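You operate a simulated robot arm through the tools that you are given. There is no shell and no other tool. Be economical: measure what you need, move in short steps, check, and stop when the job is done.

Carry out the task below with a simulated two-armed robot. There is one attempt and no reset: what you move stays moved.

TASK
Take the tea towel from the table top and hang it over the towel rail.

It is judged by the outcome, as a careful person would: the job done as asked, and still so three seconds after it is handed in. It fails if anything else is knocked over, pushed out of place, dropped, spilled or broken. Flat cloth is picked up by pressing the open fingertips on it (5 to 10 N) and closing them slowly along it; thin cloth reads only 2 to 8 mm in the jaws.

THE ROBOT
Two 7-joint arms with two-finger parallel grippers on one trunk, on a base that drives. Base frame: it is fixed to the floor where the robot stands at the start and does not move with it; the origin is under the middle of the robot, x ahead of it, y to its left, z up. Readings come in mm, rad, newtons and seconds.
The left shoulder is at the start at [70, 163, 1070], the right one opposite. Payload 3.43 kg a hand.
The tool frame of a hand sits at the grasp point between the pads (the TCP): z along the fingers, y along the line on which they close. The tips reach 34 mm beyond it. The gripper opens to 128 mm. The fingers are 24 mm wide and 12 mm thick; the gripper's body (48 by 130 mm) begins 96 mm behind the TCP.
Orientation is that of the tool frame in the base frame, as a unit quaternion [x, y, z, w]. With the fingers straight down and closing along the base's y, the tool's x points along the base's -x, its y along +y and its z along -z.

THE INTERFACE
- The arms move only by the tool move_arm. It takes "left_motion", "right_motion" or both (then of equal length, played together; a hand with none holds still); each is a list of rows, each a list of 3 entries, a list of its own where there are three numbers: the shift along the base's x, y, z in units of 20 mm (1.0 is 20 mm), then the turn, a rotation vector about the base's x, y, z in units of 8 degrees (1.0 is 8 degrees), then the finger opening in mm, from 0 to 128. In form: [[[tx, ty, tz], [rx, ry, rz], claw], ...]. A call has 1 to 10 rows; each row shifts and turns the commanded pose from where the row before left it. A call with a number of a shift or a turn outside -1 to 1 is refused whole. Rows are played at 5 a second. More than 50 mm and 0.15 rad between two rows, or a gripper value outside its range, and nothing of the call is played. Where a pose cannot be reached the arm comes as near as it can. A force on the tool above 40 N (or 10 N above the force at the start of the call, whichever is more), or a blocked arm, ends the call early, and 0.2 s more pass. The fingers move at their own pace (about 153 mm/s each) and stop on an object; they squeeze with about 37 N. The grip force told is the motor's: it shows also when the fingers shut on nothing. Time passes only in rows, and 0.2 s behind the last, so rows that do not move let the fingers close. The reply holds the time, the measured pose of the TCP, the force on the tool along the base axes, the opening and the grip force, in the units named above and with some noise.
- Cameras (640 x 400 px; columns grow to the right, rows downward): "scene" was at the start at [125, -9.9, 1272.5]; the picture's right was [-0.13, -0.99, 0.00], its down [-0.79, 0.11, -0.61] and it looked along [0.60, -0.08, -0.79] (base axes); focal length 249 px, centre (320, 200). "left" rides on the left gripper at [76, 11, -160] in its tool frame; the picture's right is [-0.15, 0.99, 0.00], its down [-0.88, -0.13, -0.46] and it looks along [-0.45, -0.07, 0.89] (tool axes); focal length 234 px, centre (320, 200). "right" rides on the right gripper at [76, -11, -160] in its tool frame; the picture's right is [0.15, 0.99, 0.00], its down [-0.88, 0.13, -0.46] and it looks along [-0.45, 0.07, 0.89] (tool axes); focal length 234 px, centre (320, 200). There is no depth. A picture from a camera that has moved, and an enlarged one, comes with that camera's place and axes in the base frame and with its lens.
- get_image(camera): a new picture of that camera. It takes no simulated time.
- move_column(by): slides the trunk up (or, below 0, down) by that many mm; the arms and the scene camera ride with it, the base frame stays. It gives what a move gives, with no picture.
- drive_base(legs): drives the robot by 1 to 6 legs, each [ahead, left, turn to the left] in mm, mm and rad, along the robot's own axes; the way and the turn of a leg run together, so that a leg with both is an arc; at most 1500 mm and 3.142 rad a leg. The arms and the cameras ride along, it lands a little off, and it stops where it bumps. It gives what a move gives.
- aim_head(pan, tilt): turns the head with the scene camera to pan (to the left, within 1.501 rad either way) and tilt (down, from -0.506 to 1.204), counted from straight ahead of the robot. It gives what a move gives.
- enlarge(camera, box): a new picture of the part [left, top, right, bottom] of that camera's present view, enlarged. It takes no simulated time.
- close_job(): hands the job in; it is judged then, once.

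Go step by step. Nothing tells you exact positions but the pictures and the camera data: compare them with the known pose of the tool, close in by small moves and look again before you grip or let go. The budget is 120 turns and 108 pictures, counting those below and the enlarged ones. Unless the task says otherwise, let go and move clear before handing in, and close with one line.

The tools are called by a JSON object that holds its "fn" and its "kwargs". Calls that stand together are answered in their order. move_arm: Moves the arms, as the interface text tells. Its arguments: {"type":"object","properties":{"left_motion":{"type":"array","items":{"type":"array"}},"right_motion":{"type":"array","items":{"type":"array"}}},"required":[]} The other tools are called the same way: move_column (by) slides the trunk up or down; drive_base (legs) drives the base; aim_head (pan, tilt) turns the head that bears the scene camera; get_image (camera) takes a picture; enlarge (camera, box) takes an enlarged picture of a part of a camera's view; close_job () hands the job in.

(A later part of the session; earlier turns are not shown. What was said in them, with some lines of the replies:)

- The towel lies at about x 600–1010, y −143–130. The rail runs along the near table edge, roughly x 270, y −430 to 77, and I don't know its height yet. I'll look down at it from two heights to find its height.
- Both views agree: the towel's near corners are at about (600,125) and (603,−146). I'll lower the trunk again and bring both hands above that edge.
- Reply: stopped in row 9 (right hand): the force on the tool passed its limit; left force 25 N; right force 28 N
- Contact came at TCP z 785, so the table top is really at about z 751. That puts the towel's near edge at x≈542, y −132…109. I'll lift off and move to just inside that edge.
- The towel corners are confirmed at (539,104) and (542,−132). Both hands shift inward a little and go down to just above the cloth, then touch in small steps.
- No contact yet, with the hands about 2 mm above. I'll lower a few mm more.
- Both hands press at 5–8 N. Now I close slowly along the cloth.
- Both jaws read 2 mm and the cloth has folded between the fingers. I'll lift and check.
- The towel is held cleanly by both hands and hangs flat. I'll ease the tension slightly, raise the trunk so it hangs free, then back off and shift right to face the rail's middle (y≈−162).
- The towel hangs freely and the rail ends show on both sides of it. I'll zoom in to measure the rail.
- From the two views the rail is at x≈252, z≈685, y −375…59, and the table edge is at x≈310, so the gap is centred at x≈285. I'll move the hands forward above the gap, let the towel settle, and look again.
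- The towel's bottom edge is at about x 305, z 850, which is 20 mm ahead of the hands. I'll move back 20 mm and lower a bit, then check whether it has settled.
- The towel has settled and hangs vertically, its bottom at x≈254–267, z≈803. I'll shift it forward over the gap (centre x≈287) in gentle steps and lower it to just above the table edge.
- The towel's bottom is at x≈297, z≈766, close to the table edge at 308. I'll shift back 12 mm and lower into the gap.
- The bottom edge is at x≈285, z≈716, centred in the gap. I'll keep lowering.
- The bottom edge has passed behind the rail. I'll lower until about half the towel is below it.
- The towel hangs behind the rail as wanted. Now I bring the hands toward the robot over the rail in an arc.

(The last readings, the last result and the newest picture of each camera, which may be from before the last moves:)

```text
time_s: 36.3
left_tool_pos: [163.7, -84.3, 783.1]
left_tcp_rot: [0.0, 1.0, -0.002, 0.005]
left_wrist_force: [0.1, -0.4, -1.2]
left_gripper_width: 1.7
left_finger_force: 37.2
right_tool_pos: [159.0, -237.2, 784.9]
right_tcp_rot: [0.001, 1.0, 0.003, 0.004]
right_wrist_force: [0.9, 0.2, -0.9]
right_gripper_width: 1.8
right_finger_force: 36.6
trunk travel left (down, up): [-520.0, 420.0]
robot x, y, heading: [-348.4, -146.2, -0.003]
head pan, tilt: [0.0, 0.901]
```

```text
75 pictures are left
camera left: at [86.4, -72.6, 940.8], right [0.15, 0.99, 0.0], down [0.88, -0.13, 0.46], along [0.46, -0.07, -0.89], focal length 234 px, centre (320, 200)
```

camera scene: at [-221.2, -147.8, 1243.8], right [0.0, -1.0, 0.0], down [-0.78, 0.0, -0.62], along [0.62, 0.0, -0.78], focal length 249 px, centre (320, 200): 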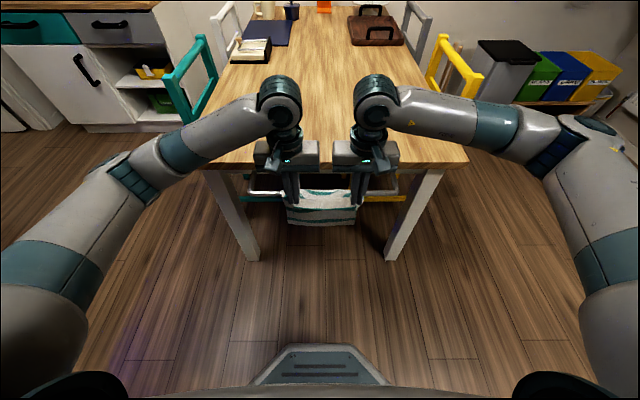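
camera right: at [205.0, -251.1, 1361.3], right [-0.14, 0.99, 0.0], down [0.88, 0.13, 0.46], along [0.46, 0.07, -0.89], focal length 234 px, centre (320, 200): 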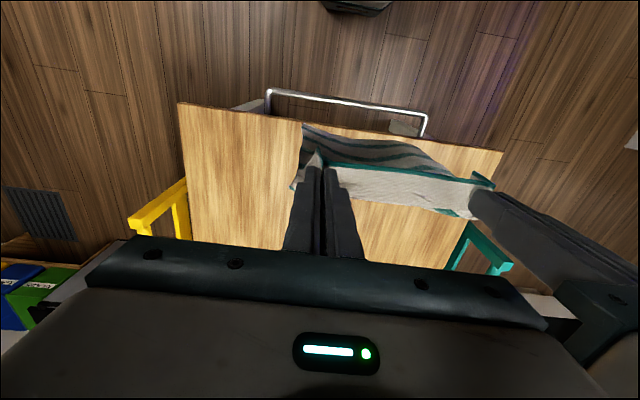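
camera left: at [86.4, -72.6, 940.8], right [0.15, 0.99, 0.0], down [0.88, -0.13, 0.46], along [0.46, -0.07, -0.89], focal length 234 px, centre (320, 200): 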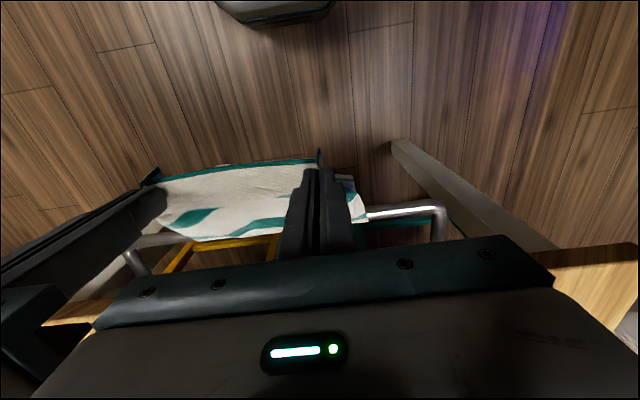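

The towel now runs over the rail toward the robot. I'll lower the hands on the robot side.

{"fn": "move_column", "kwargs": {"by": -100}}

{"fn": "move_arm", "kwargs": {"left_motion": [[[0.3, 0, -0.6], [0, 0, 0], 0], [[0.3, 0, -0.6], [0, 0, 0], 0], [[0.4, 0, -0.6], [0, 0, 0], 0], [[0.5, 0, -0.6], [0, 0, 0], 0], [[0.5, 0, -0.5], [0, 0, 0], 0], [[0.3, 0, -0.3], [0, 0, 0], 0], [[0, 0, 0], [0, 0, 0], 0]], "right_motion": [[[0.35, 0, -0.6], [0, 0, 0], 0], [[0.35, 0, -0.6], [0, 0, 0], 0], [[0.45, 0, -0.6], [0, 0, 0], 0], [[0.5, 0, -0.6], [0, 0, 0], 0], [[0.5, 0, -0.5], [0, 0, 0], 0], [[0.35, 0, -0.3], [0, 0, 0], 0], [[0, 0, 0], [0, 0, 0], 0]]}}

{"fn": "get_image", "kwargs": {"camera": "scene"}}

{"fn": "get_image", "kwargs": {"camera": "left"}}

{"fn": "get_image", "kwargs": {"camera": "right"}}

```text
time_s: 37.6
left_tool_pos: [164.5, -84.3, 682.5]
left_tcp_rot: [0.0, 1.0, -0.001, 0.005]
left_wrist_force: [-0.1, 0.1, 0.8]
left_gripper_width: 1.9
left_finger_force: 36.8
right_tool_pos: [159.1, -239.2, 684.9]
right_tcp_rot: [0.0, 1.0, 0.002, 0.004]
right_wrist_force: [-0.6, 0.7, -0.7]
right_gripper_width: 1.9
right_finger_force: 36.8
trunk travel left (down, up): [-420.0, 520.0]
robot x, y, heading: [-347.5, -144.2, -0.003]
head pan, tilt: [0.0, 0.901]
```

```text
time_s: 39.2
left_tool_pos: [209.4, -84.6, 619.4]
left_tcp_rot: [0.0, 1.0, -0.002, 0.004]
left_wrist_force: [-0.4, 0.0, -0.2]
left_gripper_width: 2.0
left_finger_force: 36.6
right_tool_pos: [209.0, -238.2, 621.4]
right_tcp_rot: [0.001, 1.0, 0.003, 0.002]
right_wrist_force: [0.0, 0.0, -0.7]
right_gripper_width: 1.9
right_finger_force: 36.6
trunk travel left (down, up): [-420.0, 520.0]
robot x, y, heading: [-349.6, -152.8, -0.005]
head pan, tilt: [0.0, 0.901]
```

```text
74 pictures are left
camera scene: at [-221.3, -147.8, 1143.8], right [0.0, -1.0, 0.0], down [-0.78, 0.0, -0.62], along [0.62, 0.0, -0.78], focal length 249 px, centre (320, 200)
```

scene: 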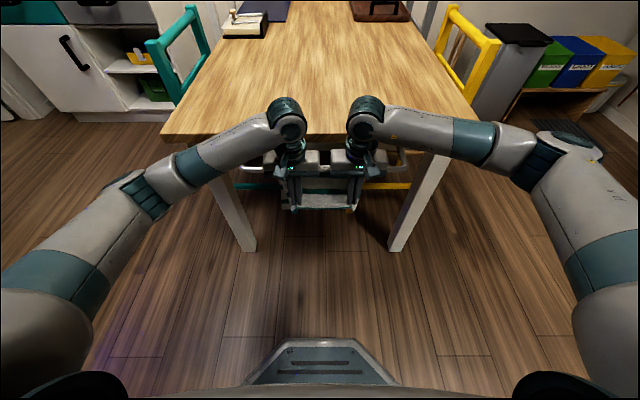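

```text
73 pictures are left
camera left: at [132.4, -72.7, 777.1], right [0.15, 0.99, 0.0], down [0.88, -0.13, 0.46], along [0.46, -0.07, -0.89], focal length 234 px, centre (320, 200)
```

left: 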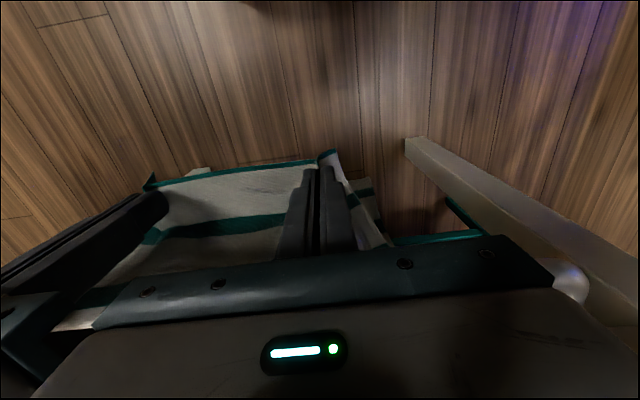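

```text
72 pictures are left
camera right: at [131.3, -250.7, 780.8], right [-0.14, 0.99, 0.0], down [0.88, 0.13, 0.46], along [0.46, 0.07, -0.89], focal length 234 px, centre (320, 200)
```

right: 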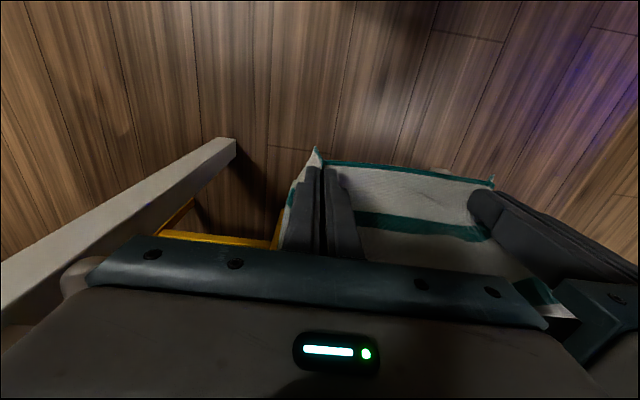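

The towel is over the rail with a bit more length on the table side. I'll pull the front down another 35 mm to balance it, and check.

{"fn": "move_arm", "kwargs": {"left_motion": [[[-0.2, 0, -0.4], [0, 0, 0], 0], [[-0.1, 0, -0.45], [0, 0, 0], 0], [[0, 0, -0.45], [0, 0, 0], 0], [[0, 0, -0.45], [0, 0, 0], 0], [[0, 0, 0], [0, 0, 0], 0]], "right_motion": [[[-0.2, 0, -0.45], [0, 0, 0], 0], [[-0.1, 0, -0.45], [0, 0, 0], 0], [[0, 0, -0.45], [0, 0, 0], 0], [[0, 0, -0.45], [0, 0, 0], 0], [[0, 0, 0], [0, 0, 0], 0]]}}

{"fn": "enlarge", "kwargs": {"camera": "scene", "box": [220, 130, 420, 255]}}

```text
time_s: 40.4
left_tool_pos: [203.9, -82.6, 583.6]
left_tcp_rot: [0.001, 1.0, -0.002, 0.005]
left_wrist_force: [-1.0, 0.5, 1.3]
left_gripper_width: 2.2
left_finger_force: 36.7
right_tool_pos: [203.5, -238.2, 584.1]
right_tcp_rot: [0.001, 1.0, 0.003, 0.002]
right_wrist_force: [-0.1, 0.8, -0.6]
right_gripper_width: 1.9
right_finger_force: 37.0
trunk travel left (down, up): [-420.0, 520.0]
robot x, y, heading: [-346.6, -144.7, -0.003]
head pan, tilt: [0.0, 0.901]
```

```text
3.20 times, centred on (320, 192) of scene
camera zoom: at [-221.3, -147.8, 1143.9], right [0.0, -1.0, 0.0], down [-0.78, 0.0, -0.62], along [0.62, 0.0, -0.78], focal length 797 px, centre (320, 224)
```

zoom: 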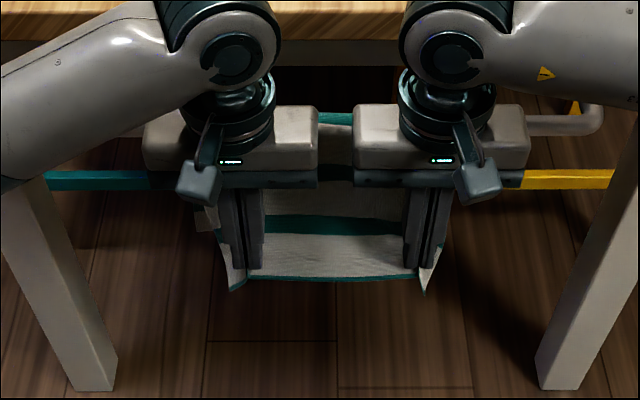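

It is draped over the rail with both ends hanging. I'll open the fingers gently and let it settle.

{"fn": "move_arm", "kwargs": {"left_motion": [[[0, 0, 0], [0, 0, 0], 6], [[0, 0, 0], [0, 0, 0], 12], [[0, 0, 0], [0, 0, 0], 20], [[0, 0, 0], [0, 0, 0], 30], [[0, 0, 0], [0, 0, 0], 36], [[0, 0, 0], [0, 0, 0], 36], [[0, 0, 0], [0, 0, 0], 36]], "right_motion": [[[0, 0, 0], [0, 0, 0], 6], [[0, 0, 0], [0, 0, 0], 12], [[0, 0, 0], [0, 0, 0], 20], [[0, 0, 0], [0, 0, 0], 30], [[0, 0, 0], [0, 0, 0], 36], [[0, 0, 0], [0, 0, 0], 36], [[0, 0, 0], [0, 0, 0], 36]]}}

{"fn": "enlarge", "kwargs": {"camera": "scene", "box": [220, 130, 420, 255]}}

{"fn": "get_image", "kwargs": {"camera": "left"}}

{"fn": "get_image", "kwargs": {"camera": "right"}}

```text
time_s: 42.0
left_tool_pos: [203.9, -83.7, 583.6]
left_tcp_rot: [0.0, 1.0, -0.002, 0.004]
left_wrist_force: [-1.2, 0.2, 0.1]
left_gripper_width: 36.1
left_finger_force: 0.0
right_tool_pos: [203.4, -238.5, 584.8]
right_tcp_rot: [0.001, 1.0, 0.002, 0.003]
right_wrist_force: [0.4, 0.2, 0.4]
right_gripper_width: 36.1
right_finger_force: 0.1
trunk travel left (down, up): [-420.0, 520.0]
robot x, y, heading: [-350.3, -146.1, -0.002]
head pan, tilt: [0.0, 0.901]
```

```text
3.20 times, centred on (320, 192) of scene
camera zoom: at [-221.3, -147.8, 1143.8], right [0.0, -1.0, 0.0], down [-0.78, 0.0, -0.62], along [0.62, 0.0, -0.78], focal length 797 px, centre (320, 224)
```

zoom: 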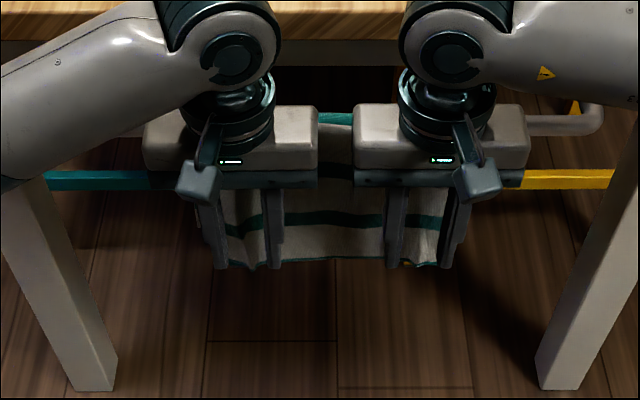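

```text
69 pictures are left
camera left: at [126.9, -71.9, 741.4], right [0.15, 0.99, 0.0], down [0.88, -0.13, 0.46], along [0.46, -0.07, -0.89], focal length 234 px, centre (320, 200)
```

left: 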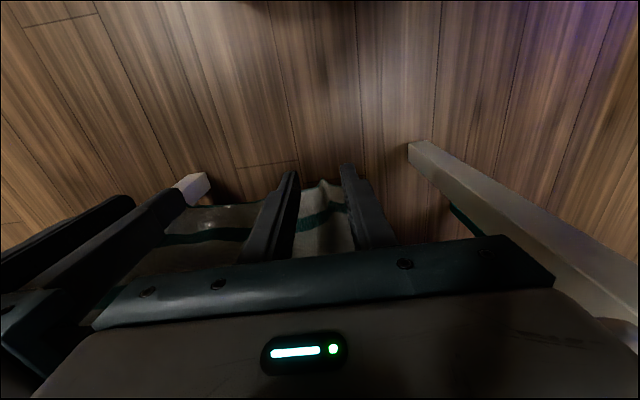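

```text
68 pictures are left
camera right: at [125.3, -250.6, 744.2], right [-0.14, 0.99, 0.0], down [0.88, 0.13, 0.46], along [0.46, 0.07, -0.89], focal length 234 px, centre (320, 200)
```

right: 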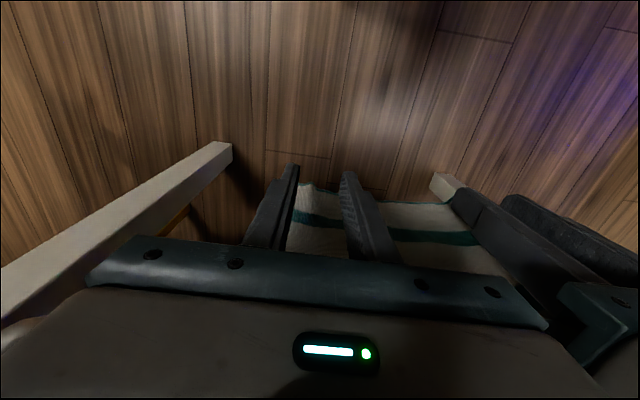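

Released; the cloth swung away from the fingers and hangs. I'll back the hands straight away and look.

{"fn": "move_arm", "kwargs": {"left_motion": [[[-0.3, 0, 0], [0, 0, 0], 36], [[-0.4, 0, 0], [0, 0, 0], 36], [[-0.5, 0, 0], [0, 0, 0], 36], [[-0.8, 0, 0], [0, 0, 0], 36]], "right_motion": [[[-0.3, 0, 0], [0, 0, 0], 36], [[-0.4, 0, 0], [0, 0, 0], 36], [[-0.5, 0, 0], [0, 0, 0], 36], [[-0.8, 0, 0], [0, 0, 0], 36]]}}

{"fn": "drive_base", "kwargs": {"legs": [[-250, 0, 0]]}}

{"fn": "get_image", "kwargs": {"camera": "scene"}}

{"fn": "get_image", "kwargs": {"camera": "left"}}

```text
time_s: 43.0
left_tool_pos: [164.6, -83.5, 583.6]
left_tcp_rot: [-0.001, 1.0, -0.002, 0.005]
left_wrist_force: [0.0, -0.5, -1.1]
left_gripper_width: 36.0
left_finger_force: 0.0
right_tool_pos: [163.6, -237.6, 585.7]
right_tcp_rot: [0.002, 1.0, 0.003, 0.004]
right_wrist_force: [-0.4, 0.3, -0.2]
right_gripper_width: 36.1
right_finger_force: 0.0
trunk travel left (down, up): [-420.0, 520.0]
robot x, y, heading: [-348.3, -147.4, -0.005]
head pan, tilt: [0.0, 0.901]
```

```text
time_s: 44.8
left_tool_pos: [-83.3, -82.2, 582.8]
left_tcp_rot: [-0.002, 1.0, -0.001, 0.006]
left_wrist_force: [0.4, 0.2, -0.3]
left_gripper_width: 35.9
left_finger_force: 0.2
right_tool_pos: [-84.1, -234.4, 584.8]
right_tcp_rot: [-0.001, 1.0, 0.002, 0.003]
right_wrist_force: [-0.5, -0.4, 0.0]
right_gripper_width: 35.8
right_finger_force: 0.1
trunk travel left (down, up): [-420.0, 520.0]
robot x, y, heading: [-594.3, -147.3, 0.003]
head pan, tilt: [0.0, 0.901]
```

```text
67 pictures are left
camera scene: at [-469.0, -146.9, 1144.0], right [0.0, -1.0, 0.0], down [-0.78, 0.0, -0.62], along [0.62, 0.0, -0.78], focal length 249 px, centre (320, 200)
```

scene: 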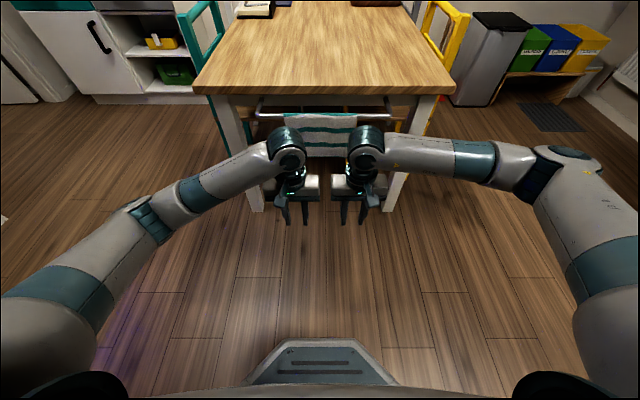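

```text
66 pictures are left
camera left: at [-160.5, -71.0, 741.8], right [0.14, 0.99, 0.0], down [0.88, -0.13, 0.46], along [0.46, -0.07, -0.89], focal length 234 px, centre (320, 200)
```

left: 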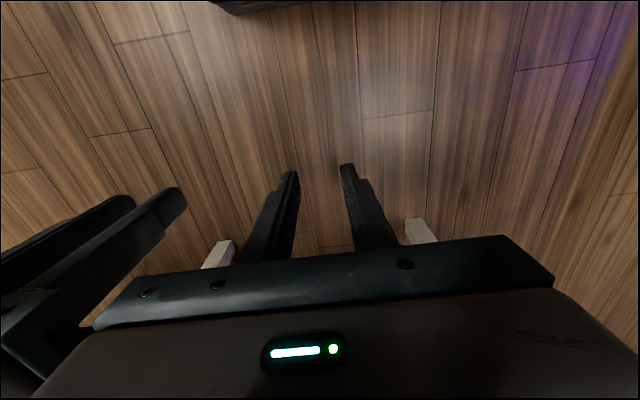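

The hands are clear and the towel hangs on the rail. I'll spread the arms out of the view and zoom in to confirm it holds.

{"fn": "move_arm", "kwargs": {"left_motion": [[[0, 1, 0], [0, 0, 0], 36], [[0, 1, 0], [0, 0, 0], 36], [[0, 1, 0], [0, 0, 0], 36], [[0, 1, 0], [0, 0, 0], 36], [[0, 1, 0], [0, 0, 0], 36], [[0, 1, 0], [0, 0, 0], 36]], "right_motion": [[[0, -1, 0], [0, 0, 0], 36], [[0, -1, 0], [0, 0, 0], 36], [[0, -1, 0], [0, 0, 0], 36], [[0, -1, 0], [0, 0, 0], 36], [[0, -1, 0], [0, 0, 0], 36], [[0, -1, 0], [0, 0, 0], 36]]}}

{"fn": "aim_head", "kwargs": {"pan": 0, "tilt": 0.6}}

{"fn": "get_image", "kwargs": {"camera": "scene"}}

{"fn": "enlarge", "kwargs": {"camera": "scene", "box": [220, 150, 420, 275]}}

```text
time_s: 46.2
left_tool_pos: [-82.5, 38.4, 582.2]
left_tcp_rot: [-0.001, 1.0, -0.002, 0.004]
left_wrist_force: [0.1, 0.9, -0.5]
left_gripper_width: 36.1
left_finger_force: 0.0
right_tool_pos: [-84.4, -355.1, 585.7]
right_tcp_rot: [-0.001, 1.0, 0.003, 0.003]
right_wrist_force: [0.9, -0.2, 0.1]
right_gripper_width: 36.1
right_finger_force: 0.0
trunk travel left (down, up): [-420.0, 520.0]
robot x, y, heading: [-592.0, -146.8, 0.002]
head pan, tilt: [0.0, 0.901]
```

```text
time_s: 47.0
left_tool_pos: [-82.2, 38.5, 583.5]
left_tcp_rot: [-0.001, 1.0, -0.002, 0.004]
left_wrist_force: [0.0, -0.3, -0.2]
left_gripper_width: 35.9
left_finger_force: 0.0
right_tool_pos: [-83.5, -356.4, 584.9]
right_tcp_rot: [-0.001, 1.0, 0.002, 0.002]
right_wrist_force: [1.1, -0.1, 1.1]
right_gripper_width: 35.8
right_finger_force: 0.0
trunk travel left (down, up): [-420.0, 520.0]
robot x, y, heading: [-597.2, -145.4, -0.002]
head pan, tilt: [0.0, 0.6]
```

```text
65 pictures are left
camera scene: at [-455.3, -146.9, 1168.5], right [0.0, -1.0, 0.0], down [-0.57, 0.0, -0.82], along [0.82, 0.0, -0.57], focal length 249 px, centre (320, 200)
```

scene: 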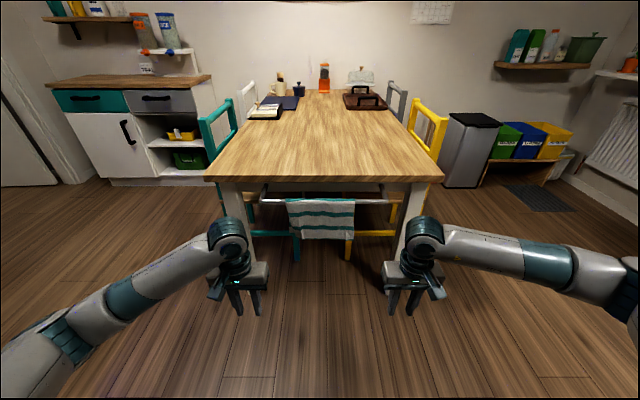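

```text
3.20 times, centred on (320, 212) of scene
camera zoom: at [-455.3, -146.9, 1168.5], right [0.0, -1.0, 0.0], down [-0.57, 0.0, -0.82], along [0.82, 0.0, -0.57], focal length 797 px, centre (320, 160)
```

zoom: 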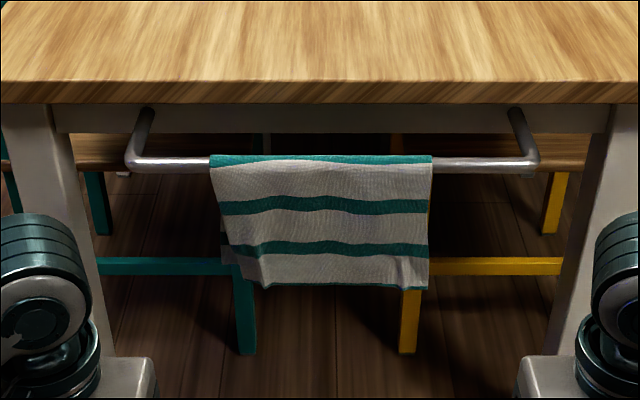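

The towel hangs evenly and steadily over the middle of the rail, and nothing else has been disturbed. I'm handing in.

{"fn": "close_job", "kwargs": {}}

```text
The job is handed in.
```

The tea towel now hangs over the middle of the towel rail with both ends down. The hands have let go and moved clear, and nothing else looked disturbed in the last picture.
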